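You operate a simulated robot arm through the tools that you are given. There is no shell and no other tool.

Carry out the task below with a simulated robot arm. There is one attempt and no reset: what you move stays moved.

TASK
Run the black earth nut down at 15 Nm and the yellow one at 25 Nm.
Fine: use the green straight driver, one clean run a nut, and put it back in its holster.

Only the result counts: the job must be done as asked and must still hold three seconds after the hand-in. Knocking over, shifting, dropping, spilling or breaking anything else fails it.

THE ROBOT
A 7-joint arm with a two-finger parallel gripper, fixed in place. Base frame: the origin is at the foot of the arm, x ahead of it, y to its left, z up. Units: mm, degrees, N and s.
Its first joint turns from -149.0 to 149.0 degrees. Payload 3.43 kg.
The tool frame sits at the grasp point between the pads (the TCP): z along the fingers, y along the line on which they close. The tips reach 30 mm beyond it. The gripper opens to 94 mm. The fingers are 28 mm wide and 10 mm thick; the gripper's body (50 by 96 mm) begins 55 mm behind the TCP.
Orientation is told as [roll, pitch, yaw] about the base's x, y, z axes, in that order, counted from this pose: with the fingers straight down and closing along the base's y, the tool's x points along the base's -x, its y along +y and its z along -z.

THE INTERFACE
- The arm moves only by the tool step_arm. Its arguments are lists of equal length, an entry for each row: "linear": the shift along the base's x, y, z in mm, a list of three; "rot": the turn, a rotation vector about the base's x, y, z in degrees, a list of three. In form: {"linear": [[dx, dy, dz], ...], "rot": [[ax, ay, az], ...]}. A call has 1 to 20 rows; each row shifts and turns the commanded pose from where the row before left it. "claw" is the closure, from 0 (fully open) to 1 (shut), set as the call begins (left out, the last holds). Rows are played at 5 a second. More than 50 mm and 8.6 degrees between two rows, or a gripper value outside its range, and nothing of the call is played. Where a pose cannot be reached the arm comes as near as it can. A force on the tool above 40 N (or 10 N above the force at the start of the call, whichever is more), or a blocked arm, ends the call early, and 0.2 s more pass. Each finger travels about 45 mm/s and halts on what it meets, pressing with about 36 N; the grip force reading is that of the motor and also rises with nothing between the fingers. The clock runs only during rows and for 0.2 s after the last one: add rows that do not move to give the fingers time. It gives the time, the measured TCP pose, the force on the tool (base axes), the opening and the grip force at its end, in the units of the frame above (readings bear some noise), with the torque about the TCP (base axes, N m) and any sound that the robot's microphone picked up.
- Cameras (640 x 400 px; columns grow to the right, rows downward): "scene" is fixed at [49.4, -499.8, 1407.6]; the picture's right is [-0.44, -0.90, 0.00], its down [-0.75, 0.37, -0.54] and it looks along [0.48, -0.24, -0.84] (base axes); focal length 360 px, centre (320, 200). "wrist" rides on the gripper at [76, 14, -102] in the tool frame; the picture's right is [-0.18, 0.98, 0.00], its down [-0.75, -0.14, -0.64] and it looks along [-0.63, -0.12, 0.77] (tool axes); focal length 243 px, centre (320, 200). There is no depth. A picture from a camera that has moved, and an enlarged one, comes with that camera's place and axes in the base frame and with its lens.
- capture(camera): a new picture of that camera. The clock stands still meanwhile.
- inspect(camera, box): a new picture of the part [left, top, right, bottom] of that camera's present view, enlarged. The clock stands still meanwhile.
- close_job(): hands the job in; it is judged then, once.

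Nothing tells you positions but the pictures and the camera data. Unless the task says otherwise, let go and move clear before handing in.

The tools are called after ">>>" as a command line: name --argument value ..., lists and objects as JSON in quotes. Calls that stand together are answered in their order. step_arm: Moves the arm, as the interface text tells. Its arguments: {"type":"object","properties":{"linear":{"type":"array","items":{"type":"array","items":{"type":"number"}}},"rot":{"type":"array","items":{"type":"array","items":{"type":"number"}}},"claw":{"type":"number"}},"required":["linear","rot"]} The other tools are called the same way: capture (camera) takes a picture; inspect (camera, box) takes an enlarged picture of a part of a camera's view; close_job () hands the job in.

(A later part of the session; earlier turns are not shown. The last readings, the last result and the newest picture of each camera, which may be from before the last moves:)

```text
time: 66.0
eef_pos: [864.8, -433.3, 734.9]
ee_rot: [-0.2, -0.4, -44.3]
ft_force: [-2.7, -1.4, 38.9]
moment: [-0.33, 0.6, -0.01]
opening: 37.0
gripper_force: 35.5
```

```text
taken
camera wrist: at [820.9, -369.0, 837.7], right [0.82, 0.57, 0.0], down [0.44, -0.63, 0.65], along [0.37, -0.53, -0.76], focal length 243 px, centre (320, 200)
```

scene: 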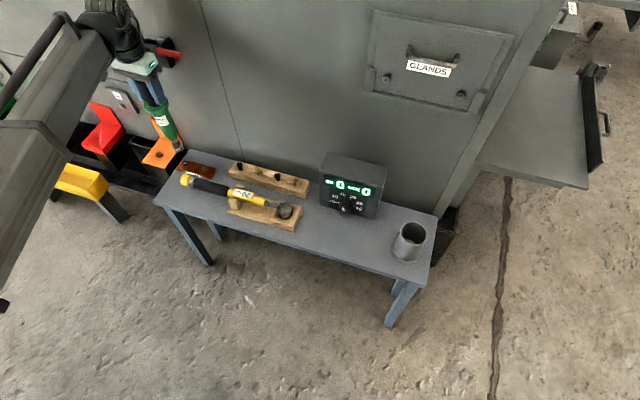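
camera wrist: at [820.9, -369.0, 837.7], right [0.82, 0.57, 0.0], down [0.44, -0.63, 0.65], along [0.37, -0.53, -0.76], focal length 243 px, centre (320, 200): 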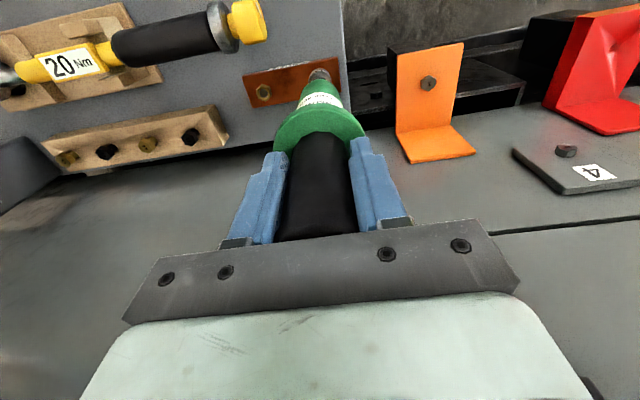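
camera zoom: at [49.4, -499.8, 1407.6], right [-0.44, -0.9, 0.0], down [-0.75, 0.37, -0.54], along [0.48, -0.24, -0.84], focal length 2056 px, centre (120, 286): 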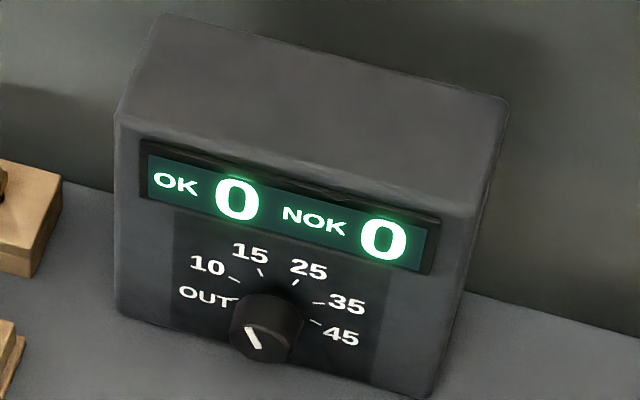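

Nothing counted yet; the clock only just got here. I'll hold still for a second to see if the run starts.

>>> step_arm --linear '[[0, 0, 0], [0, 0, 0], [0, 0, 0]]' --rot '[[0, 0, 0], [0, 0, 0], [0, 0, 0]]'

>>> inspect --camera "scene" --box '[320, 150, 390, 220]'

```text
time: 66.8
eef_pos: [865.9, -433.1, 733.0]
ee_rot: [-0.2, -0.2, -44.3]
ft_force: [-0.3, -4.6, 46.8]
moment: [-0.95, 0.16, -0.07]
opening: 36.9
gripper_force: 35.7
```

```text
5.71 times, centred on (355, 185) of scene
camera zoom: at [49.4, -499.8, 1407.6], right [-0.44, -0.9, 0.0], down [-0.75, 0.37, -0.54], along [0.48, -0.24, -0.84], focal length 2056 px, centre (120, 286)
```

zoom: 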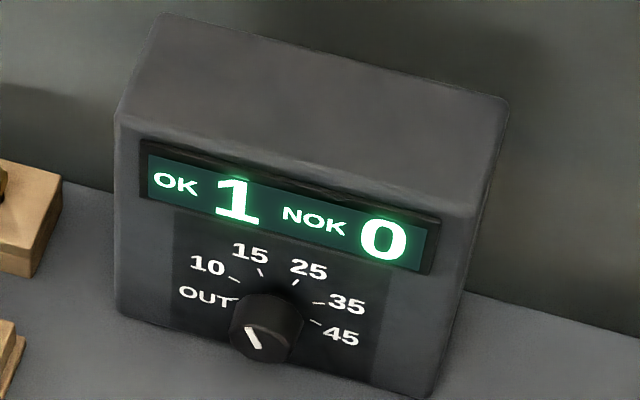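

OK now reads 1, NOK 0: the black nut is done at 15 Nm. I'll lift straight off it.

>>> step_arm --linear '[[0, 0, 8], [0, 0, 12], [0, 0, 15], [0, 0, 20], [0, 0, 25], [0, 0, 30], [0, 0, 0]]' --rot '[[0, 0, 0], [0, 0, 0], [0, 0, 0], [0, 0, 0], [0, 0, 0], [0, 0, 0], [0, 0, 0]]'

>>> inspect --camera "scene" --box '[320, 150, 390, 220]'

>>> inspect --camera "scene" --box '[120, 100, 240, 195]'

>>> inspect --camera "wrist" --box '[240, 40, 380, 130]'

```text
time: 68.4
eef_pos: [865.9, -433.6, 841.8]
ee_rot: [-0.1, 0.0, -44.4]
ft_force: [0.2, -0.1, -8.6]
moment: [0.04, 0.02, -0.02]
opening: 36.8
gripper_force: 35.9
```

```text
5.71 times, centred on (355, 185) of scene
camera zoom: at [49.4, -499.8, 1407.6], right [-0.44, -0.9, 0.0], down [-0.75, 0.37, -0.54], along [0.48, -0.24, -0.84], focal length 2056 px, centre (120, 286)
```

zoom: 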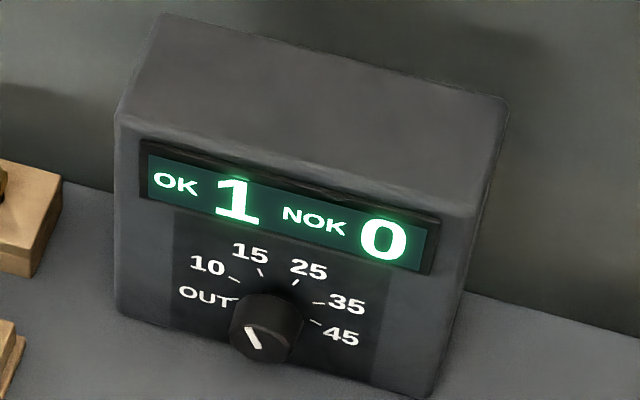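

```text
4.21 times, centred on (180, 148) of scene
camera zoom: at [49.4, -499.8, 1407.6], right [-0.44, -0.9, 0.0], down [-0.75, 0.37, -0.54], along [0.48, -0.24, -0.84], focal length 1515 px, centre (910, 421)
```

zoom: 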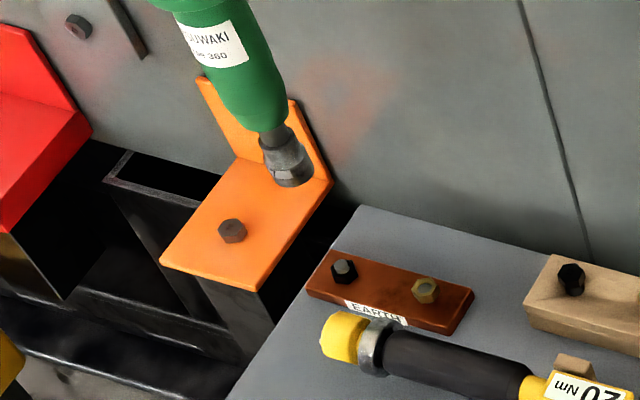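

```text
4.44 times, centred on (310, 85) of wrist
camera zoom: at [822.4, -369.5, 944.9], right [0.82, 0.57, 0.0], down [0.44, -0.63, 0.64], along [0.37, -0.53, -0.77], focal length 1078 px, centre (364, 711)
```

zoom: 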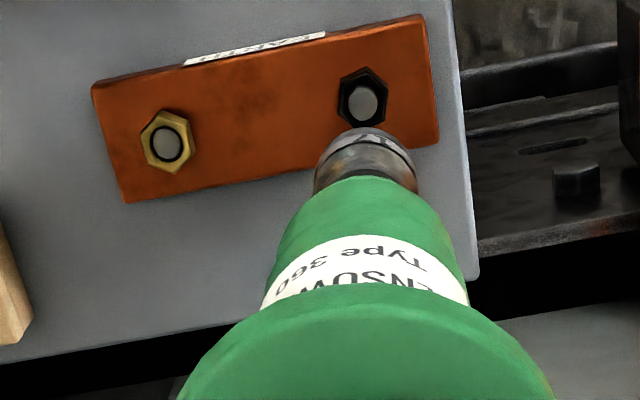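

The black nut is seated and the counters hold at 1/0. The knob must be changed next, so I'll carry the driver back to its holster.

>>> step_arm --linear '[[0, 0, 31], [0, 0, 31], [-21, 21, 0], [-21, 21, 0], [-31.65, -31.52, 0], [-31.65, -31.52, 0], [-31.65, -31.52, 0], [-31.65, -31.52, 0], [-31.65, -31.52, 0], [-31.65, -31.52, 0], [-31.65, -31.52, 0], [-31.65, -31.52, 0], [-31.65, -31.52, 0], [-31.65, -31.52, 0], [-31.65, -31.52, 0], [-31.65, -31.52, 0], [-31.65, -31.52, 0], [-31.65, -31.52, 0], [-31.65, -31.52, 0], [-31.65, -31.52, 0]]' --rot '[[0, 0, 0], [0, 0, 0], [0, 0, 0], [0, 0, 0], [0, 0, 0], [0, 0, 0], [0, 0, 0], [0, 0, 0], [0, 0, 0], [0, 0, 0], [0, 0, 0], [0, 0, 0], [0, 0, 0], [0, 0, 0], [0, 0, 0], [0, 0, 0], [0, 0, 0], [0, 0, 0], [0, 0, 0], [0, 0, 0]]'

>>> step_arm --linear '[[0, 0, 0], [0, 0, 0]]' --rot '[[0, 0, 0], [0, 0, 0]]'

>>> capture --camera "wrist"

>>> inspect --camera "scene" --box '[360, 120, 480, 280]'

>>> inspect --camera "wrist" --box '[250, 10, 400, 140]'

```text
time: 72.6
eef_pos: [322.3, -895.2, 901.4]
ee_rot: [0.0, 0.0, -44.3]
ft_force: [0.4, -0.2, -7.9]
moment: [0.04, 0.03, 0.0]
opening: 36.9
gripper_force: 36.0
```

```text
time: 73.2
eef_pos: [320.6, -895.7, 902.2]
ee_rot: [-0.1, -0.1, -44.4]
ft_force: [0.0, 0.2, -7.9]
moment: [0.0, -0.02, -0.01]
opening: 36.9
gripper_force: 35.9
```

```text
taken
camera wrist: at [275.9, -831.7, 1005.1], right [0.82, 0.57, 0.0], down [0.44, -0.63, 0.64], along [0.37, -0.53, -0.77], focal length 243 px, centre (320, 200)
```

wrist: 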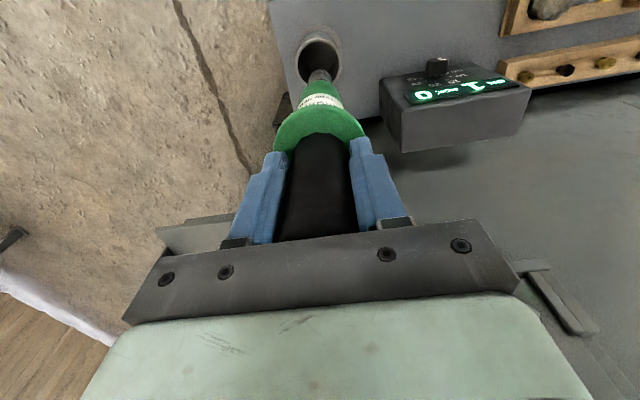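

```text
2.50 times, centred on (420, 200) of scene
camera zoom: at [49.4, -499.8, 1407.6], right [-0.44, -0.9, 0.0], down [-0.75, 0.37, -0.54], along [0.48, -0.24, -0.84], focal length 900 px, centre (70, 200)
```

zoom: 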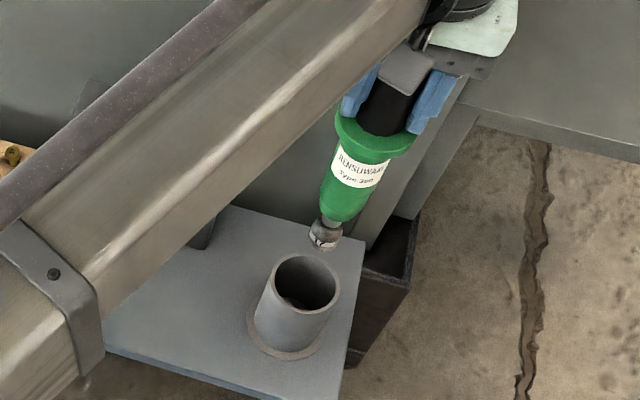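

```text
3.08 times, centred on (325, 75) of wrist
camera zoom: at [275.9, -831.7, 1005.1], right [0.82, 0.57, 0.0], down [0.44, -0.63, 0.64], along [0.37, -0.53, -0.77], focal length 746 px, centre (305, 585)
```

zoom: 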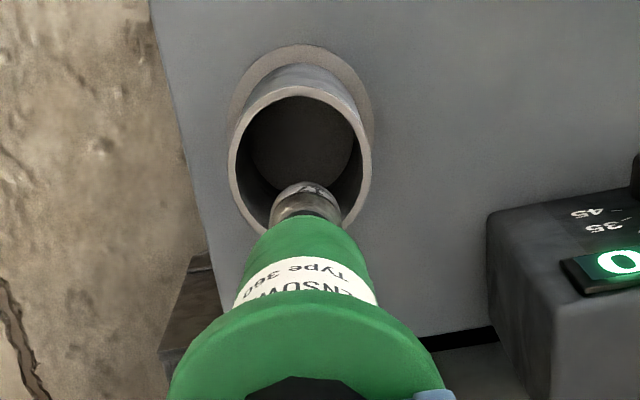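

The holster centre is near (317, -895); I'll shift 3 mm to be over it and lower the driver in.

>>> step_arm --linear '[[-3.1, 0, 0], [0, 0, -20], [0, 0, -20], [0, 0, -20], [0, 0, -20], [0, 0, -20], [0, 0, -20], [0, 0, -20], [0, 0, 0]]' --rot '[[0, 0, 0], [0, 0, 0], [0, 0, 0], [0, 0, 0], [0, 0, 0], [0, 0, 0], [0, 0, 0], [0, 0, 0], [0, 0, 0]]'

>>> inspect --camera "scene" --box '[360, 120, 480, 280]'

>>> inspect --camera "wrist" --box '[250, 10, 400, 140]'

```text
time: 75.2
eef_pos: [315.4, -895.3, 762.6]
ee_rot: [-0.1, -0.1, -44.3]
ft_force: [-0.6, -0.1, -8.7]
moment: [0.05, 0.01, 0.0]
opening: 37.0
gripper_force: 35.5
```

```text
2.50 times, centred on (420, 200) of scene
camera zoom: at [49.4, -499.8, 1407.6], right [-0.44, -0.9, 0.0], down [-0.75, 0.37, -0.54], along [0.48, -0.24, -0.84], focal length 900 px, centre (70, 200)
```

zoom: 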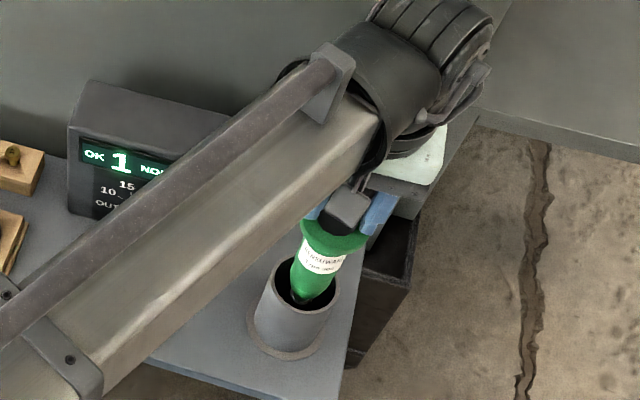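

```text
3.08 times, centred on (325, 75) of wrist
camera zoom: at [270.4, -831.5, 866.0], right [0.82, 0.57, 0.0], down [0.44, -0.63, 0.64], along [0.37, -0.53, -0.77], focal length 746 px, centre (305, 585)
```

zoom: 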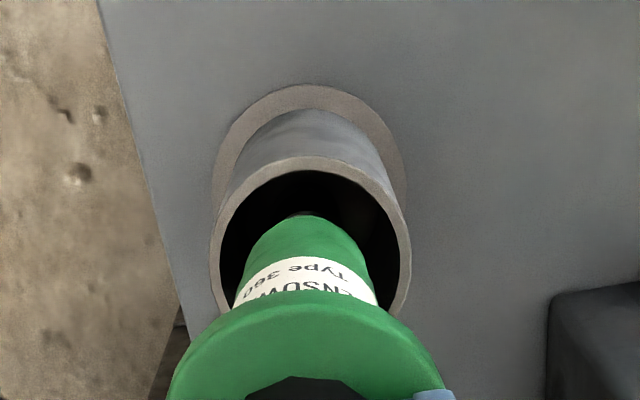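

The driver is entering the holster freely. I'll correct x by about 2 mm and lower on to the floor of the holster.

>>> step_arm --linear '[[1.8, 0, 0], [0, 0, -10], [0, 0, -10], [0, 0, -8], [0, 0, -4], [0, 0, 0]]' --rot '[[0, 0, 0], [0, 0, 0], [0, 0, 0], [0, 0, 0], [0, 0, 0], [0, 0, 0]]'

>>> step_arm --linear '[[0, 0, -1.5], [0, 0, -1.5], [0, 0, -1], [0, 0, -1]]' --rot '[[0, 0, 0], [0, 0, 0], [0, 0, 0], [0, 0, 0]]'

```text
time: 76.6
eef_pos: [317.2, -896.0, 730.3]
ee_rot: [-0.2, -0.1, -44.4]
ft_force: [-1.3, -0.1, -8.8]
moment: [0.0, 0.03, -0.02]
opening: 36.9
gripper_force: 35.5
```

```text
time: 77.6
eef_pos: [317.0, -895.9, 726.5]
ee_rot: [-0.1, 0.0, -44.4]
ft_force: [-0.7, 0.8, -8.9]
moment: [0.04, 0.02, -0.03]
opening: 36.9
gripper_force: 35.8
```

>>> step_arm --linear '[[0, 0, -1], [0, 0, -1], [0, 0, -1], [0, 0, -0.7]]' --rot '[[0, 0, 0], [0, 0, 0], [0, 0, 0], [0, 0, 0]]'

```text
time: 78.6
eef_pos: [318.1, -896.1, 721.5]
ee_rot: [-0.1, 0.0, -44.6]
ft_force: [0.4, 0.0, -9.3]
moment: [0.02, 0.01, 0.0]
opening: 37.3
gripper_force: 36.1
```

>>> step_arm --linear '[[0, 0, -0.7], [0, 0, -0.7], [0, 0, -0.7]]' --rot '[[0, 0, 0], [0, 0, 0], [0, 0, 0]]'

```text
time: 79.4
eef_pos: [316.4, -896.1, 721.8]
ee_rot: [-0.2, 0.0, -44.4]
ft_force: [-0.8, -0.9, 12.5]
moment: [0.09, -0.16, 0.0]
opening: 36.9
gripper_force: 36.6
```

It has touched the holster's floor. I'll ease the load and open the gripper.

>>> step_arm --linear '[[0, 0, 1.2], [0, 0, 0]]' --rot '[[0, 0, 0], [0, 0, 0]]'

>>> step_arm --linear '[[0, 0, 0], [0, 0, 0], [0, 0, 0], [0, 0, 0], [0, 0, 0], [0, 0, 0], [0, 0, 0], [0, 0, 0]]' --rot '[[0, 0, 0], [0, 0, 0], [0, 0, 0], [0, 0, 0], [0, 0, 0], [0, 0, 0], [0, 0, 0], [0, 0, 0]]' --claw 0.0

>>> capture --camera "wrist"

>>> inspect --camera "scene" --box '[360, 120, 480, 280]'

```text
time: 80.0
eef_pos: [317.6, -896.2, 721.7]
ee_rot: [-0.1, -0.1, -44.4]
ft_force: [1.1, -2.1, 9.8]
moment: [-0.24, -0.46, -0.07]
opening: 36.9
gripper_force: 36.0
```

```text
time: 81.8
eef_pos: [316.2, -895.9, 721.5]
ee_rot: [-0.1, -0.2, -44.3]
ft_force: [-0.4, -0.1, 0.1]
moment: [0.03, 0.0, -0.01]
opening: 94.1
gripper_force: 0.1
```

```text
taken
camera wrist: at [272.5, -832.1, 825.4], right [0.82, 0.57, 0.0], down [0.44, -0.63, 0.64], along [0.37, -0.53, -0.77], focal length 243 px, centre (320, 200)
```

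wrist: 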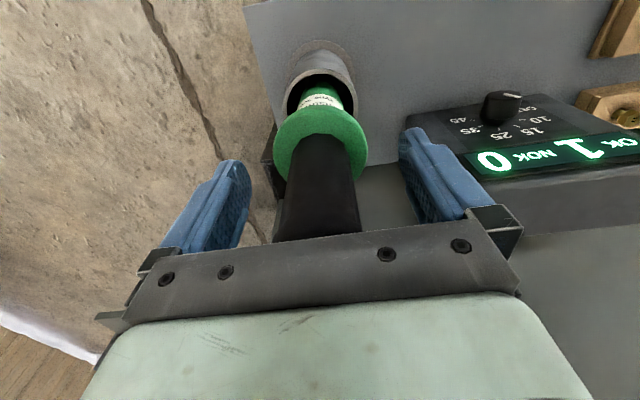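

```text
2.50 times, centred on (420, 200) of scene
camera zoom: at [49.4, -499.8, 1407.6], right [-0.44, -0.9, 0.0], down [-0.75, 0.37, -0.54], along [0.48, -0.24, -0.84], focal length 900 px, centre (70, 200)
```

zoom: 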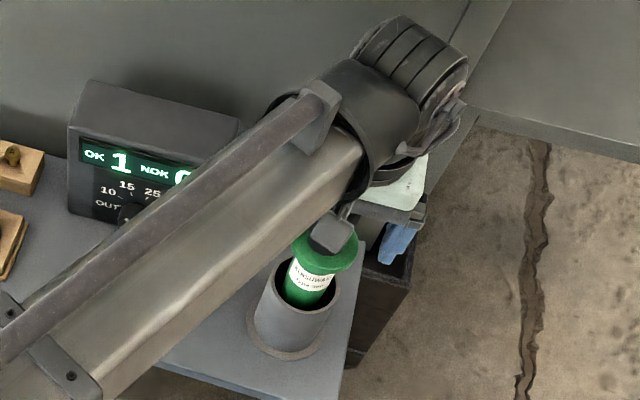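

The driver stands in its holster, released. Now I'll rise clear and go back to the knob stand-off, turning the tool as before.

>>> step_arm --linear '[[0, 0, 30], [0, 0, 35], [0, 0, 35], [0, 0, 40], [2.4, 27.2, 0], [2.4, 27.2, 0], [2.4, 27.2, 0], [2.4, 27.2, 0], [2.4, 27.2, 0], [2.4, 27.2, -40], [2.4, 27.2, -40], [2.4, 27.2, -40], [2.4, 27.2, -40], [0, 0, 0]]' --rot '[[0, 0, 0], [0, 0, 0], [0, 0, 0], [0, 0, 0], [0, 0, -7.77], [0, 0, -7.77], [0, 0, -7.77], [0, 0, -7.77], [0, 0, -7.77], [0, 0, -7.77], [0, 0, -7.77], [0, 0, -7.77], [0, 0, -7.77], [0, 0, 0]]'

>>> capture --camera "scene"

>>> inspect --camera "scene" --box '[310, 145, 450, 275]'

```text
time: 84.8
eef_pos: [337.4, -648.7, 700.9]
ee_rot: [-0.2, 0.0, -114.4]
ft_force: [-0.2, 0.3, -0.6]
moment: [0.0, 0.02, 0.04]
opening: 93.9
gripper_force: 0.1
```

```text
taken
```

scene: 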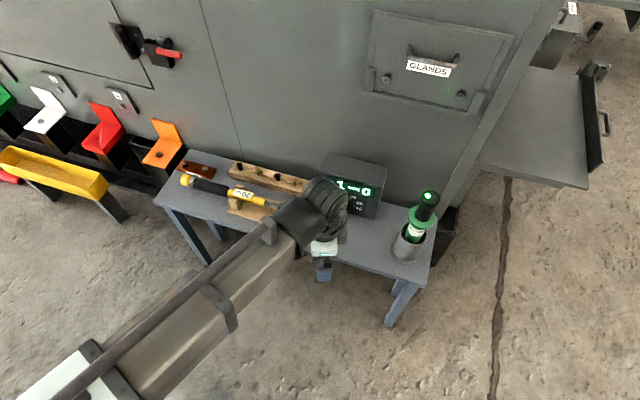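

```text
3.08 times, centred on (380, 210) of scene
camera zoom: at [49.4, -499.8, 1407.6], right [-0.44, -0.9, 0.0], down [-0.75, 0.37, -0.54], along [0.48, -0.24, -0.84], focal length 1107 px, centre (135, 169)
```

zoom: 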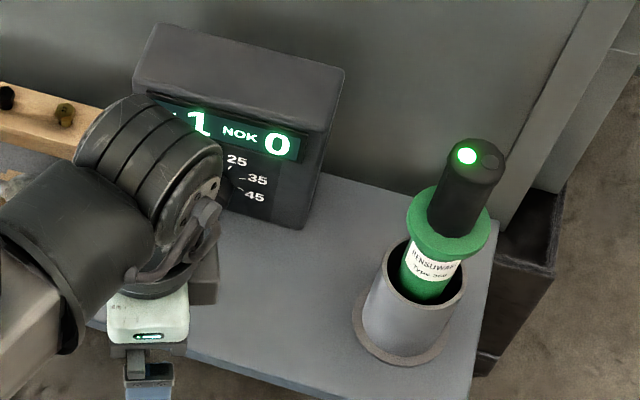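

The driver's OK lamp glows green and it stands as it did at the start. Now I'll pitch the gripper horizontal, lower, and roll it to the camera-above pose.

>>> step_arm --linear '[[0, 0, -11], [0, 0, -11], [0, 0, -11], [0, 0, -11], [0, 0, -11], [0, 0, -11], [0, 0, -11], [0, 0, -11], [0, 0, -11], [0, 0, -11], [0, 0, -11], [0, 0, -11], [0, 0, 0]]' --rot '[[-5.24, -5.36, 0], [-5.24, -5.36, 0], [-5.24, -5.36, 0], [-5.24, -5.36, 0], [-5.24, -5.36, 0], [-5.24, -5.36, 0], [-5.24, -5.36, 0], [-5.24, -5.36, 0], [-5.24, -5.36, 0], [-5.24, -5.36, 0], [-5.24, -5.36, 0], [-5.24, -5.36, 0], [0, 0, 0]]' --claw 0.36

>>> step_arm --linear '[[0, 0, 0], [0, 0, 0], [0, 0, 0], [0, 0, 0], [0, 0, 0], [0, 0, 0], [0, 0, 0], [0, 0, 0], [0, 0, 0], [0, 0, 0], [0, 0, 0], [0, 0, 0], [0, 0, 0]]' --rot '[[5.69, -5.56, 0], [5.69, -5.56, 0], [5.69, -5.56, 0], [5.69, -5.56, 0], [5.69, -5.56, 0], [5.69, -5.56, 0], [5.69, -5.56, 0], [5.69, -5.56, 0], [5.69, -5.56, 0], [5.69, -5.56, 0], [5.69, -5.56, 0], [0, 0, 0], [0, 0, 0]]'

>>> capture --camera "wrist"

```text
time: 87.6
eef_pos: [338.6, -650.0, 572.6]
ee_rot: [90.1, -20.0, -134.4]
ft_force: [-0.1, -0.1, -0.4]
moment: [0.0, 0.0, -0.02]
opening: 60.1
gripper_force: 0.0
```

```text
time: 90.4
eef_pos: [339.0, -649.6, 569.6]
ee_rot: [89.8, 67.5, -134.4]
ft_force: [0.5, 0.6, 0.8]
moment: [0.02, -0.03, 0.0]
opening: 60.4
gripper_force: 0.1
```

```text
taken
camera wrist: at [276.1, -568.2, 647.1], right [-0.68, -0.7, 0.2], down [-0.57, 0.34, -0.75], along [0.46, -0.63, -0.63], focal length 243 px, centre (320, 200)
```

wrist: 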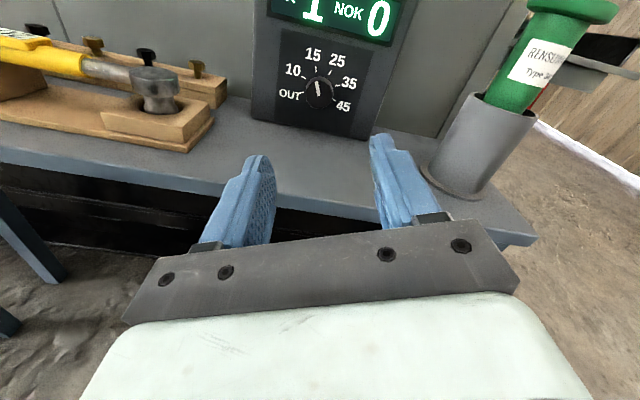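

The pointer shows 15 and the alignment is close. I'll lower about 13 mm and advance to 47 mm from the grip pose, then check.

>>> step_arm --linear '[[-1.3, -1.5, -6.4], [0, 0, -6.3], [25, -24.5, 0], [25, -24.5, 0], [25, -24.5, 0], [25, -24.5, 0], [0, 0, 0], [0, 0, 0]]' --rot '[[0, 0, 0], [0, 0, 0], [0, 0, 0], [0, 0, 0], [0, 0, 0], [0, 0, 0], [0, 0, 0], [0, 0, 0]]'

>>> inspect --camera "wrist" --box '[240, 60, 400, 180]'

```text
time: 92.2
eef_pos: [437.5, -748.6, 554.8]
ee_rot: [89.7, 67.5, -134.5]
ft_force: [0.6, 0.0, -0.6]
moment: [0.03, 0.02, -0.03]
opening: 60.1
gripper_force: 0.2
```

```text
3.33 times, centred on (320, 120) of wrist
camera zoom: at [375.3, -666.0, 632.3], right [-0.68, -0.7, 0.21], down [-0.57, 0.34, -0.75], along [0.46, -0.63, -0.63], focal length 809 px, centre (320, 467)
```

zoom: 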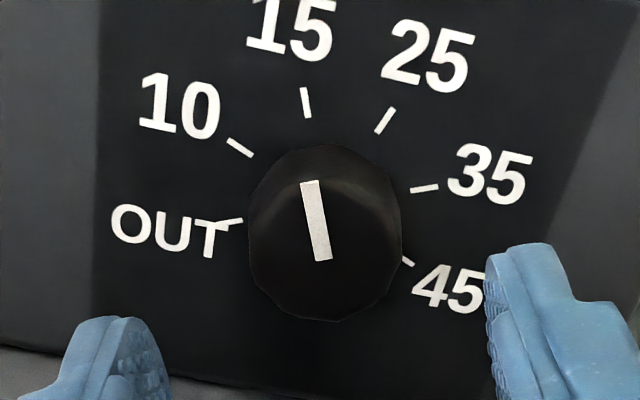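

I'm about 3 mm low. I'll correct and advance onto the knob.

>>> step_arm --linear '[[-0.4, -0.9, 2.8], [0, 0, 0], [8.3, -8.1, 0], [8.3, -8.1, 0], [8.3, -8.1, 0], [8.3, -8.1, 0], [0, 0, 0], [0, 0, 0]]' --rot '[[0, 0, 0], [0, 0, 0], [0, 0, 0], [0, 0, 0], [0, 0, 0], [0, 0, 0], [0, 0, 0], [0, 0, 0]]'

>>> inspect --camera "wrist" --box '[220, 60, 420, 220]'

```text
time: 94.0
eef_pos: [469.0, -782.6, 558.2]
ee_rot: [89.9, 67.4, -134.4]
ft_force: [-1.1, 1.2, 0.2]
moment: [-0.03, 0.02, 0.0]
opening: 60.3
gripper_force: 0.0
```

```text
2.50 times, centred on (320, 140) of wrist
camera zoom: at [407.3, -700.1, 636.4], right [-0.68, -0.7, 0.21], down [-0.57, 0.34, -0.75], along [0.46, -0.63, -0.63], focal length 606 px, centre (320, 350)
```

zoom: 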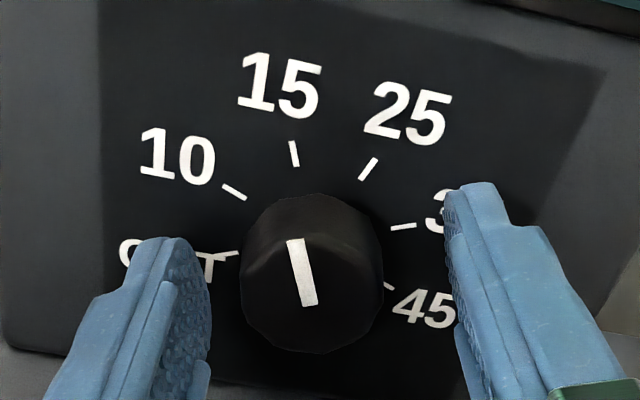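

The knob sits slightly left of the pads' centre compared with the previous grip; I'll trim by about 1.5 mm and then close.

>>> step_arm --linear '[[1.1, 1.0, -1.3], [0, 0, 0], [0, 0, 0]]' --rot '[[0, 0, 0], [0, 0, 0], [0, 0, 0]]'

>>> inspect --camera "wrist" --box '[220, 60, 420, 220]'

```text
time: 94.8
eef_pos: [470.8, -782.4, 557.9]
ee_rot: [89.8, 67.5, -134.4]
ft_force: [-0.5, -0.1, 0.4]
moment: [-0.02, -0.03, 0.02]
opening: 60.4
gripper_force: 0.1
```

```text
2.50 times, centred on (320, 140) of wrist
camera zoom: at [408.6, -699.2, 635.3], right [-0.68, -0.7, 0.21], down [-0.57, 0.34, -0.75], along [0.46, -0.63, -0.63], focal length 606 px, centre (320, 350)
```

zoom: 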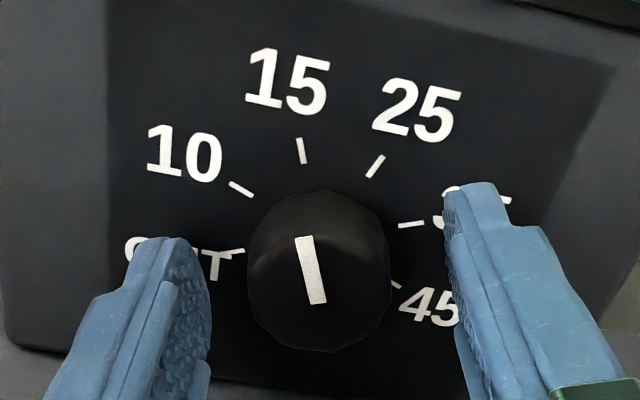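

Now the knob sits where it did in the first grip. I'll close.

>>> step_arm --linear '[[0, 0, 0], [0, 0, 0], [0, 0, 0], [0, 0, 0], [0, 0, 0]]' --rot '[[0, 0, 0], [0, 0, 0], [0, 0, 0], [0, 0, 0], [0, 0, 0]]' --claw 1.0

>>> inspect --camera "wrist" --box '[220, 60, 420, 220]'

```text
time: 96.0
eef_pos: [471.0, -780.6, 557.5]
ee_rot: [89.8, 67.4, -134.5]
ft_force: [1.9, 1.7, -1.2]
moment: [-0.22, -0.28, -0.91]
opening: 33.7
gripper_force: 45.1
```

```text
2.50 times, centred on (320, 140) of wrist
camera zoom: at [408.6, -699.1, 635.2], right [-0.68, -0.7, 0.21], down [-0.57, 0.34, -0.75], along [0.46, -0.63, -0.63], focal length 606 px, centre (320, 350)
```

zoom: 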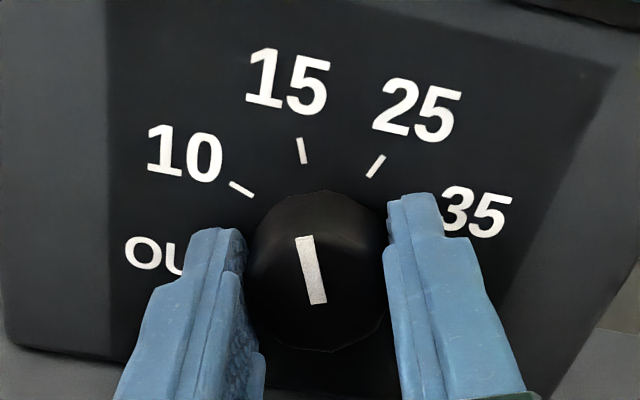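

Nearly no side force. I'll turn clockwise in steps.

>>> step_arm --linear '[[0, 0, 0], [0, 0, 0], [0, 0, 0]]' --rot '[[3.575, -3.495, 0], [3.575, -3.495, 0], [0, 0, 0]]'

```text
time: 96.8
eef_pos: [470.6, -781.1, 558.7]
ee_rot: [89.4, 77.6, -134.9]
ft_force: [-5.2, 8.4, -6.1]
moment: [-0.74, -0.73, -0.66]
opening: 33.9
gripper_force: 45.2
```

>>> step_arm --linear '[[0, 0, 0], [0, 0, 0], [0, 0, 0]]' --rot '[[3.575, -3.495, 0], [3.575, -3.495, 0], [0, 0, 0]]'

```text
time: 97.6
eef_pos: [471.3, -781.9, 557.3]
ee_rot: [87.8, 87.6, -136.5]
ft_force: [-8.7, 11.0, -5.6]
moment: [-0.34, -0.35, -0.88]
opening: 33.9
gripper_force: 45.0
```

>>> step_arm --linear '[[-0.6, 0.6, -0.2], [0, 0, 0], [0, 0, 0]]' --rot '[[3.575, -3.495, 0], [3.575, -3.495, 0], [0, 0, 0]]'

>>> inspect --camera "wrist" --box '[220, 60, 420, 220]'

```text
time: 98.4
eef_pos: [471.2, -781.4, 558.1]
ee_rot: [-89.8, 82.5, 46.2]
ft_force: [7.2, 1.9, -4.6]
moment: [-0.17, -0.16, -0.84]
opening: 33.5
gripper_force: 44.6
```

```text
2.50 times, centred on (320, 140) of wrist
camera zoom: at [380.7, -727.9, 632.9], right [-0.66, -0.68, -0.31], down [-0.29, 0.62, -0.73], along [0.69, -0.39, -0.61], focal length 606 px, centre (320, 350)
```

zoom: 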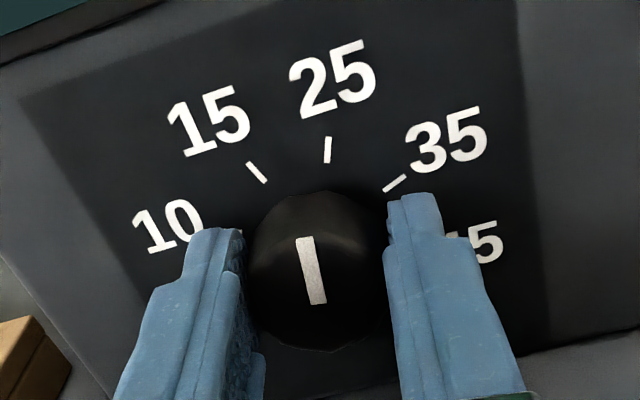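

>>> step_arm --linear '[[0.3, 0, 0], [0, 0, 0], [0, 0, 0], [0, 0, 0]]' --rot '[[3.575, -3.495, 0], [3.575, -3.495, 0], [3.575, -3.495, 0], [0, 0, 0]]'

>>> inspect --camera "wrist" --box '[220, 60, 420, 220]'

>>> inspect --camera "scene" --box '[320, 150, 390, 220]'

```text
time: 99.4
eef_pos: [471.2, -781.2, 558.1]
ee_rot: [-90.0, 67.4, 45.8]
ft_force: [10.2, 0.3, -1.7]
moment: [-0.12, -0.14, -1.02]
opening: 33.7
gripper_force: 45.5
```

```text
2.50 times, centred on (320, 140) of wrist
camera zoom: at [367.9, -740.9, 624.1], right [-0.58, -0.6, -0.55], down [-0.17, 0.75, -0.64], along [0.8, -0.28, -0.54], focal length 606 px, centre (320, 350)
```

zoom: 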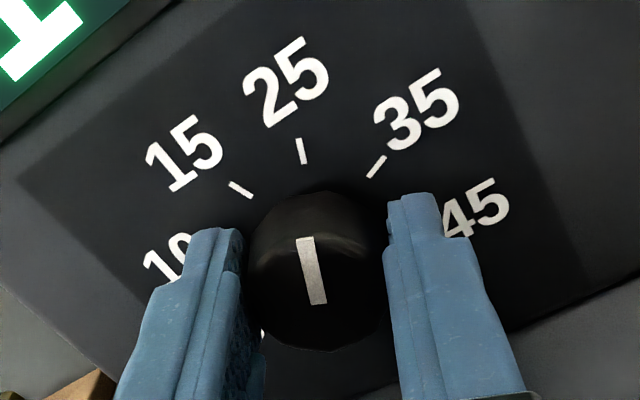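

```text
5.71 times, centred on (355, 185) of scene
camera zoom: at [49.4, -499.8, 1407.6], right [-0.44, -0.9, 0.0], down [-0.75, 0.37, -0.54], along [0.48, -0.24, -0.84], focal length 2056 px, centre (120, 286)
```

zoom: 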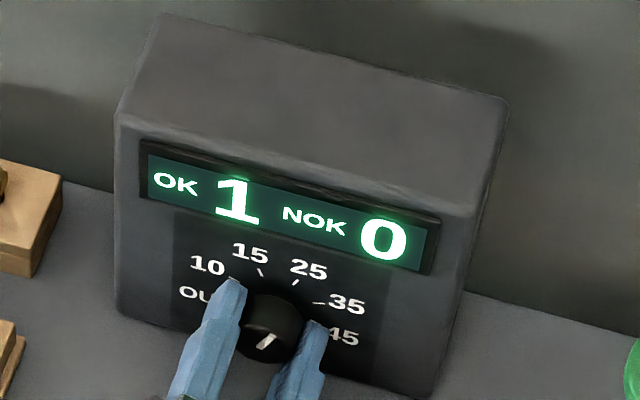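

Tick 25 is now exactly where tick 15 stood before the turn, so the pointer is on 25. I'll release and back straight off.

>>> step_arm --linear '[[0, 0, 0], [0, 0, 0], [0, 0, 0], [0, 0, 0]]' --rot '[[0, 0, 0], [0, 0, 0], [0, 0, 0], [0, 0, 0]]' --claw 0.36

>>> step_arm --linear '[[-17.9, 17.5, 0], [-17.9, 17.5, 0], [-25, 24.5, 0], [-25, 24.5, 0], [-25, 24.5, 0], [-25, 24.5, 0], [0, 0, 0]]' --rot '[[0, 0, 0], [0, 0, 0], [0, 0, 0], [0, 0, 0], [0, 0, 0], [0, 0, 0], [0, 0, 0]]'

>>> inspect --camera "scene" --box '[320, 150, 390, 220]'

>>> inspect --camera "wrist" --box '[200, 0, 420, 150]'

```text
time: 100.4
eef_pos: [470.4, -781.6, 558.8]
ee_rot: [-90.0, 67.4, 45.9]
ft_force: [0.0, 0.0, 0.1]
moment: [-0.01, -0.01, -0.02]
opening: 60.2
gripper_force: 0.1
```

```text
time: 102.0
eef_pos: [335.6, -649.2, 557.8]
ee_rot: [-90.1, 67.4, 45.7]
ft_force: [-0.4, 0.3, 0.0]
moment: [0.03, -0.01, 0.03]
opening: 60.3
gripper_force: 0.1
```

```text
5.71 times, centred on (355, 185) of scene
camera zoom: at [49.4, -499.8, 1407.6], right [-0.44, -0.9, 0.0], down [-0.75, 0.37, -0.54], along [0.48, -0.24, -0.84], focal length 2056 px, centre (120, 286)
```

zoom: 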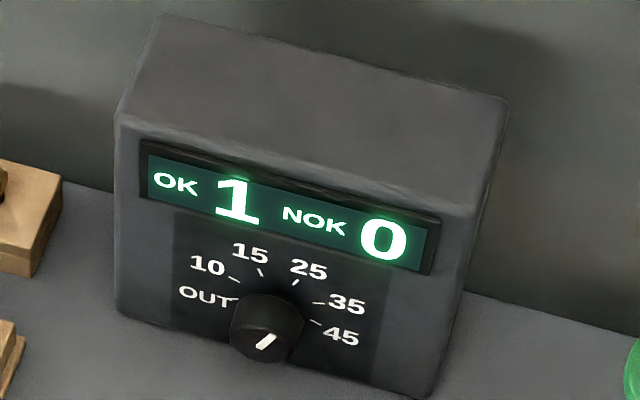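

```text
2.67 times, centred on (310, 75) of wrist
camera zoom: at [233.5, -608.0, 624.5], right [-0.58, -0.6, -0.55], down [-0.17, 0.75, -0.64], along [0.8, -0.28, -0.54], focal length 647 px, centre (347, 533)
```

zoom: 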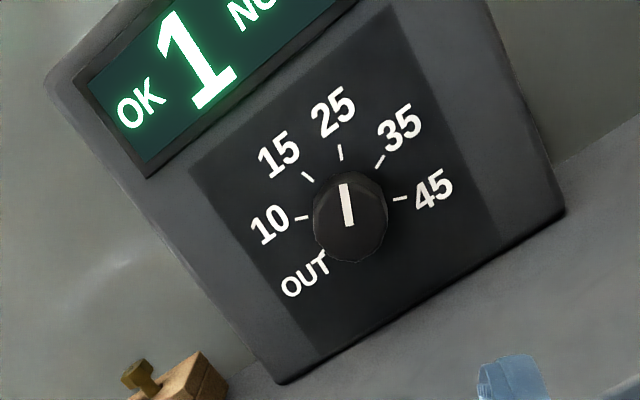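

The pointer is clearly on 25. I'll unwind the roll and bring the gripper upright again, rising.

>>> step_arm --linear '[[0, 0, 0], [0, 0, 0], [0, 0, 0], [0, 0, 0], [0, 0, 0], [0, 0, 0], [0, 0, 0], [0, 0, 0], [0, 0, 0], [0, 0, 0], [0, 0, 0], [0, 0, 0], [0, 0, 0], [0, 0, 0], [0, 0, 0], [0, 0, 0], [0, 0, 0], [0, 0, 0], [0, 0, 0], [0, 0, 0]]' --rot '[[-6, 5.87, 0], [-6, 5.87, 0], [-6, 5.87, 0], [-6, 5.87, 0], [-6, 5.87, 0], [-6, 5.87, 0], [-6, 5.87, 0], [-6, 5.87, 0], [-6, 5.87, 0], [-6, 5.87, 0], [-6, 5.87, 0], [-6, 5.87, 0], [-6, 5.87, 0], [-6, 5.87, 0], [-6, 5.87, 0], [-6, 5.87, 0], [-6, 5.87, 0], [-6, 5.87, 0], [-6, 5.87, 0], [-6, 5.87, 0]]'

>>> step_arm --linear '[[0, 0, 25], [0, 0, 25], [0, 0, 25], [0, 0, 25], [0, 0, 25], [0, 0, 25], [0, 0, 25], [0, 0, 25], [0, 0, 25], [0, 0, 25], [0, 0, 25], [0, 0, 25], [0, 0, 0]]' --rot '[[5.24, 5.36, 0], [5.24, 5.36, 0], [5.24, 5.36, 0], [5.24, 5.36, 0], [5.24, 5.36, 0], [5.24, 5.36, 0], [5.24, 5.36, 0], [5.24, 5.36, 0], [5.24, 5.36, 0], [5.24, 5.36, 0], [5.24, 5.36, 0], [5.24, 5.36, 0], [0, 0, 0]]' --claw 0.0

```text
time: 106.2
eef_pos: [335.1, -649.0, 557.9]
ee_rot: [89.9, -55.4, -134.4]
ft_force: [-0.2, -0.1, 1.2]
moment: [-0.03, 0.01, -0.01]
opening: 60.3
gripper_force: 0.0
```

```text
time: 109.0
eef_pos: [335.7, -649.5, 857.3]
ee_rot: [-0.2, 0.0, -79.0]
ft_force: [-0.6, -0.1, 0.6]
moment: [-0.03, -0.02, 0.01]
opening: 93.9
gripper_force: 0.0
```

>>> step_arm --linear '[[-2.64, -35.2, 0], [-2.64, -35.2, 0], [-2.64, -35.2, 0], [-2.64, -35.2, 0], [-2.64, -35.2, 0], [-2.64, -35.2, 0], [-2.64, -35.2, 0], [0, 0, -28], [0, 0, -28], [0, 0, 0], [0, 0, 0]]' --rot '[[0, 0, 4.94], [0, 0, 4.94], [0, 0, 4.94], [0, 0, 4.94], [0, 0, 4.94], [0, 0, 4.94], [0, 0, 4.94], [0, 0, 0], [0, 0, 0], [0, 0, 0], [0, 0, 0]]'

>>> inspect --camera "wrist" --box '[240, 90, 400, 220]'

>>> capture --camera "wrist"

```text
time: 111.4
eef_pos: [315.6, -894.8, 803.9]
ee_rot: [-0.2, -0.2, -44.4]
ft_force: [-0.1, 0.2, 0.0]
moment: [0.02, 0.0, -0.02]
opening: 93.7
gripper_force: 0.0
```

```text
3.08 times, centred on (320, 155) of wrist
camera zoom: at [271.8, -831.7, 907.7], right [0.82, 0.57, 0.0], down [0.44, -0.63, 0.64], along [0.37, -0.53, -0.77], focal length 746 px, centre (320, 338)
```

zoom: 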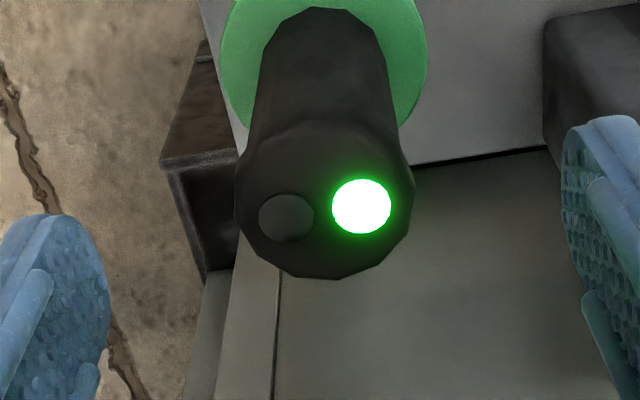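

```text
taken
camera wrist: at [271.8, -831.7, 907.7], right [0.82, 0.57, 0.0], down [0.44, -0.63, 0.64], along [0.37, -0.53, -0.77], focal length 243 px, centre (320, 200)
```

wrist: 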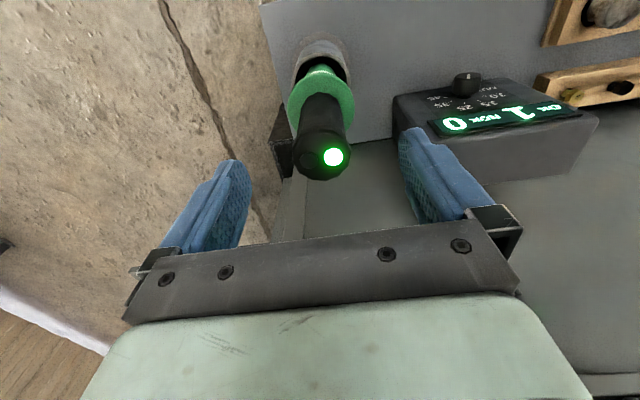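

The driver is where I left it, well centred. I'll trim by a millimetre, descend and grip the handle again.

>>> step_arm --linear '[[0.9, 0.4, -20], [0, 0, -20], [0, 0, -20], [0, 0, -20], [0, 0, -1.5], [0, 0, 0], [0, 0, 0]]' --rot '[[0, 0, 0], [0, 0, 0], [0, 0, 0], [0, 0, 0], [0, 0, 0], [0, 0, 0], [0, 0, 0]]'

>>> capture --camera "wrist"

```text
time: 113.0
eef_pos: [316.5, -894.1, 721.5]
ee_rot: [-0.2, 0.0, -44.3]
ft_force: [-0.5, 0.6, 0.2]
moment: [-0.01, -0.03, 0.0]
opening: 94.0
gripper_force: 0.0
```

```text
taken
camera wrist: at [272.4, -830.7, 825.8], right [0.82, 0.57, 0.0], down [0.44, -0.63, 0.64], along [0.37, -0.53, -0.77], focal length 243 px, centre (320, 200)
```

wrist: 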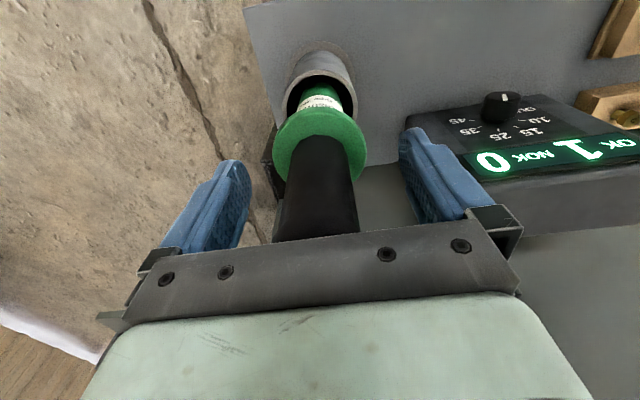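

>>> step_arm --linear '[[0, 0, 0], [0, 0, 0], [0, 0, 0], [0, 0, 0], [0, 0, 0], [0, 0, 0], [0, 0, 0]]' --rot '[[0, 0, 0], [0, 0, 0], [0, 0, 0], [0, 0, 0], [0, 0, 0], [0, 0, 0], [0, 0, 0]]' --claw 1.0

>>> step_arm --linear '[[0, 0, 10], [0, 0, 15], [0, 0, 15], [0, 0, 0]]' --rot '[[0, 0, 0], [0, 0, 0], [0, 0, 0], [0, 0, 0]]'

```text
time: 114.6
eef_pos: [315.7, -894.0, 723.3]
ee_rot: [-0.2, -0.1, -44.5]
ft_force: [-2.1, -1.0, 0.8]
moment: [-0.16, 0.17, 0.0]
opening: 37.6
gripper_force: 35.9
```

```text
time: 115.6
eef_pos: [316.1, -894.7, 759.9]
ee_rot: [-0.1, -0.2, -44.4]
ft_force: [-0.4, 0.2, -8.2]
moment: [0.05, 0.02, 0.01]
opening: 37.3
gripper_force: 35.8
```

Gripped and lifting cleanly. I'll raise it fully and carry it over towards the yellow nut.

>>> step_arm --linear '[[0, 0, 20], [0, 0, 30], [0, 0, 30], [0, 0, 30], [0, 0, 30], [0, 0, 0]]' --rot '[[0, 0, 0], [0, 0, 0], [0, 0, 0], [0, 0, 0], [0, 0, 0], [0, 0, 0]]'

>>> step_arm --linear '[[30.6, 30.2, 0], [30.6, 30.2, 0], [30.6, 30.2, 0], [30.6, 30.2, 0], [30.6, 30.2, 0], [30.6, 30.2, 0], [30.6, 30.2, 0], [30.6, 30.2, 0], [30.6, 30.2, 0], [30.6, 30.2, 0], [30.6, 30.2, 0], [30.6, 30.2, 0], [30.6, 30.2, 0], [30.6, 30.2, 0], [30.6, 30.2, 0], [0, 0, 0], [0, 0, 0]]' --rot '[[0, 0, 0], [0, 0, 0], [0, 0, 0], [0, 0, 0], [0, 0, 0], [0, 0, 0], [0, 0, 0], [0, 0, 0], [0, 0, 0], [0, 0, 0], [0, 0, 0], [0, 0, 0], [0, 0, 0], [0, 0, 0], [0, 0, 0], [0, 0, 0], [0, 0, 0]]'

```text
time: 117.0
eef_pos: [317.5, -896.5, 898.9]
ee_rot: [-0.1, -0.1, -44.4]
ft_force: [0.8, 0.1, -8.6]
moment: [0.02, 0.0, -0.01]
opening: 37.2
gripper_force: 36.0
```

```text
time: 120.6
eef_pos: [776.4, -442.3, 900.8]
ee_rot: [-0.2, -0.2, -44.5]
ft_force: [-0.8, -0.4, -8.1]
moment: [0.02, 0.03, 0.0]
opening: 37.3
gripper_force: 35.8
```

>>> step_arm --linear '[[20.7, -20.7, 0], [20.7, -20.7, 0], [0, 0, -25], [0, 0, -25], [0, 0, -25], [0, 0, -25], [0, 0, 0], [0, 0, 0]]' --rot '[[0, 0, 0], [0, 0, 0], [0, 0, 0], [0, 0, 0], [0, 0, 0], [0, 0, 0], [0, 0, 0], [0, 0, 0]]'

>>> inspect --camera "wrist" --box '[260, 40, 380, 120]'

>>> inspect --camera "scene" --box '[140, 100, 240, 190]'

```text
time: 122.4
eef_pos: [817.1, -482.8, 801.6]
ee_rot: [-0.2, -0.1, -44.4]
ft_force: [0.0, -0.8, -8.2]
moment: [0.0, 0.03, 0.0]
opening: 37.4
gripper_force: 35.5
```

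```text
5.00 times, centred on (320, 80) of wrist
camera zoom: at [773.3, -418.7, 905.6], right [0.82, 0.57, 0.0], down [0.44, -0.63, 0.64], along [0.37, -0.53, -0.77], focal length 1213 px, centre (320, 800)
```

zoom: 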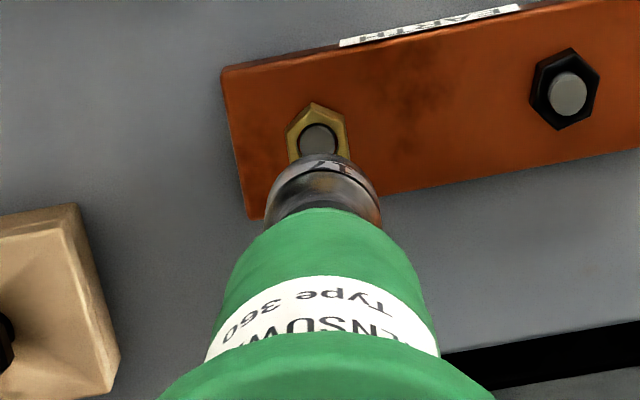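

```text
4.44 times, centred on (190, 145) of scene
camera zoom: at [49.4, -499.8, 1407.6], right [-0.44, -0.9, 0.0], down [-0.75, 0.37, -0.54], along [0.48, -0.24, -0.84], focal length 1599 px, centre (898, 444)
```

zoom: 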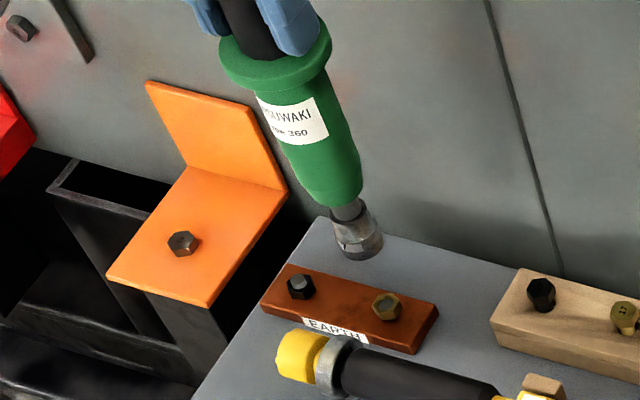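

I'll zoom the scene camera on tip and nut to compare the lateral alignment.

>>> inspect --camera "scene" --box '[200, 140, 250, 175]'

>>> inspect --camera "wrist" --box '[290, 45, 350, 85]'

```text
11.43 times, centred on (225, 158) of scene
camera zoom: at [49.4, -499.8, 1407.6], right [-0.44, -0.9, 0.0], down [-0.75, 0.37, -0.54], along [0.48, -0.24, -0.84], focal length 4112 px, centre (1406, 686)
```

zoom: 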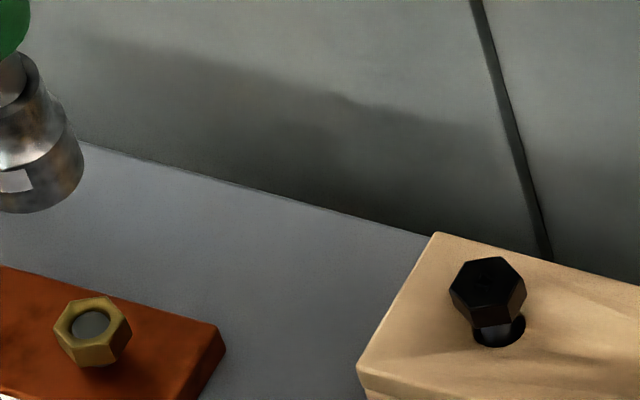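

```text
10.00 times, centred on (320, 65) of wrist
camera zoom: at [773.3, -418.7, 905.6], right [0.82, 0.57, 0.0], down [0.44, -0.63, 0.64], along [0.37, -0.53, -0.77], focal length 2426 px, centre (320, 1550)
```

zoom: 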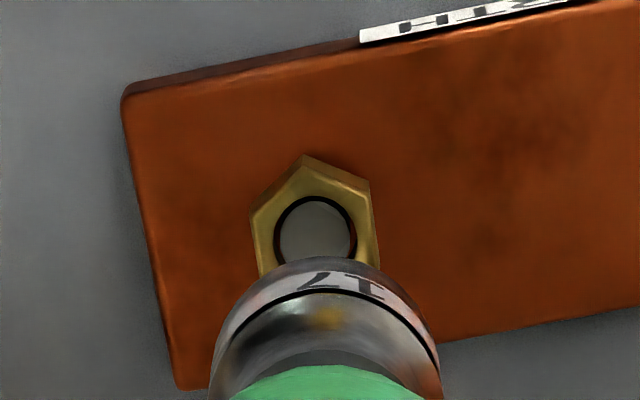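

>>> inspect --camera "scene" --box '[176, 142, 224, 172]'

```text
13.33 times, centred on (200, 157) of scene
camera zoom: at [49.4, -499.8, 1407.6], right [-0.44, -0.9, 0.0], down [-0.75, 0.37, -0.54], along [0.48, -0.24, -0.84], focal length 4798 px, centre (1920, 773)
```

zoom: 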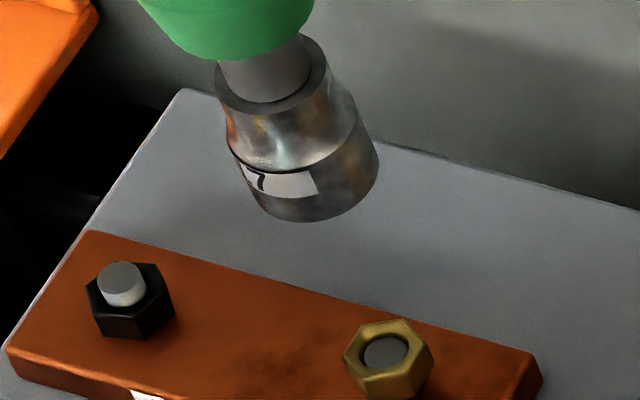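

Both views agree the tip is about 2 mm too far outward, so I'll shift inward and lower to 15 mm above the nut.

>>> step_arm --linear '[[-1.8, 1.5, -14], [0, 0, -15], [0, 0, -14], [0, 0, 0], [0, 0, 0]]' --rot '[[0, 0, 0], [0, 0, 0], [0, 0, 0], [0, 0, 0], [0, 0, 0]]'

>>> inspect --camera "scene" --box '[176, 146, 224, 176]'

>>> inspect --camera "wrist" --box '[260, 40, 380, 120]'

```text
time: 123.6
eef_pos: [815.7, -482.0, 758.5]
ee_rot: [-0.2, -0.2, -44.4]
ft_force: [-0.1, -0.5, -8.6]
moment: [0.0, 0.0, -0.02]
opening: 37.2
gripper_force: 35.9
```

```text
13.33 times, centred on (200, 161) of scene
camera zoom: at [49.4, -499.8, 1407.6], right [-0.44, -0.9, 0.0], down [-0.75, 0.37, -0.54], along [0.48, -0.24, -0.84], focal length 4798 px, centre (1920, 720)
```

zoom: 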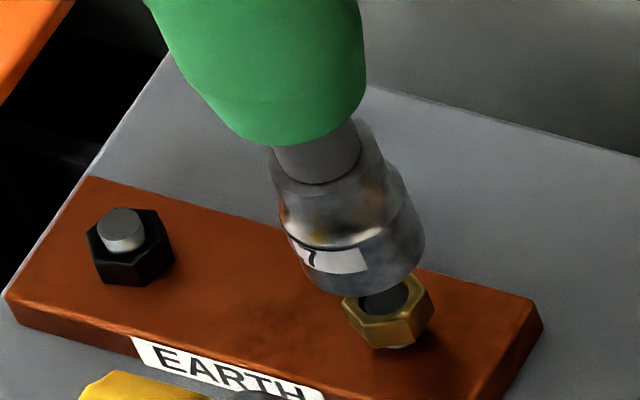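

```text
5.00 times, centred on (320, 80) of wrist
camera zoom: at [771.9, -417.3, 862.6], right [0.82, 0.57, 0.0], down [0.44, -0.63, 0.64], along [0.37, -0.53, -0.77], focal length 1213 px, centre (320, 800)
```

zoom: 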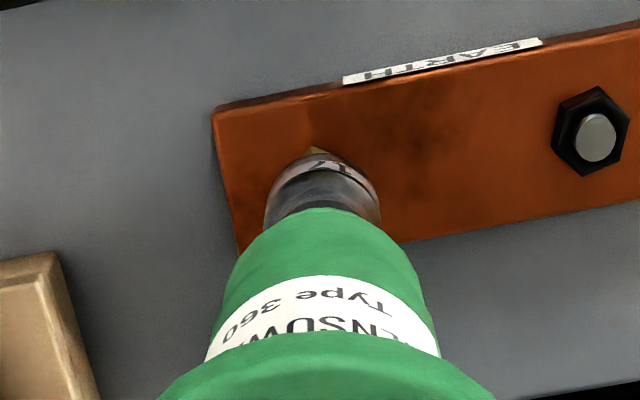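

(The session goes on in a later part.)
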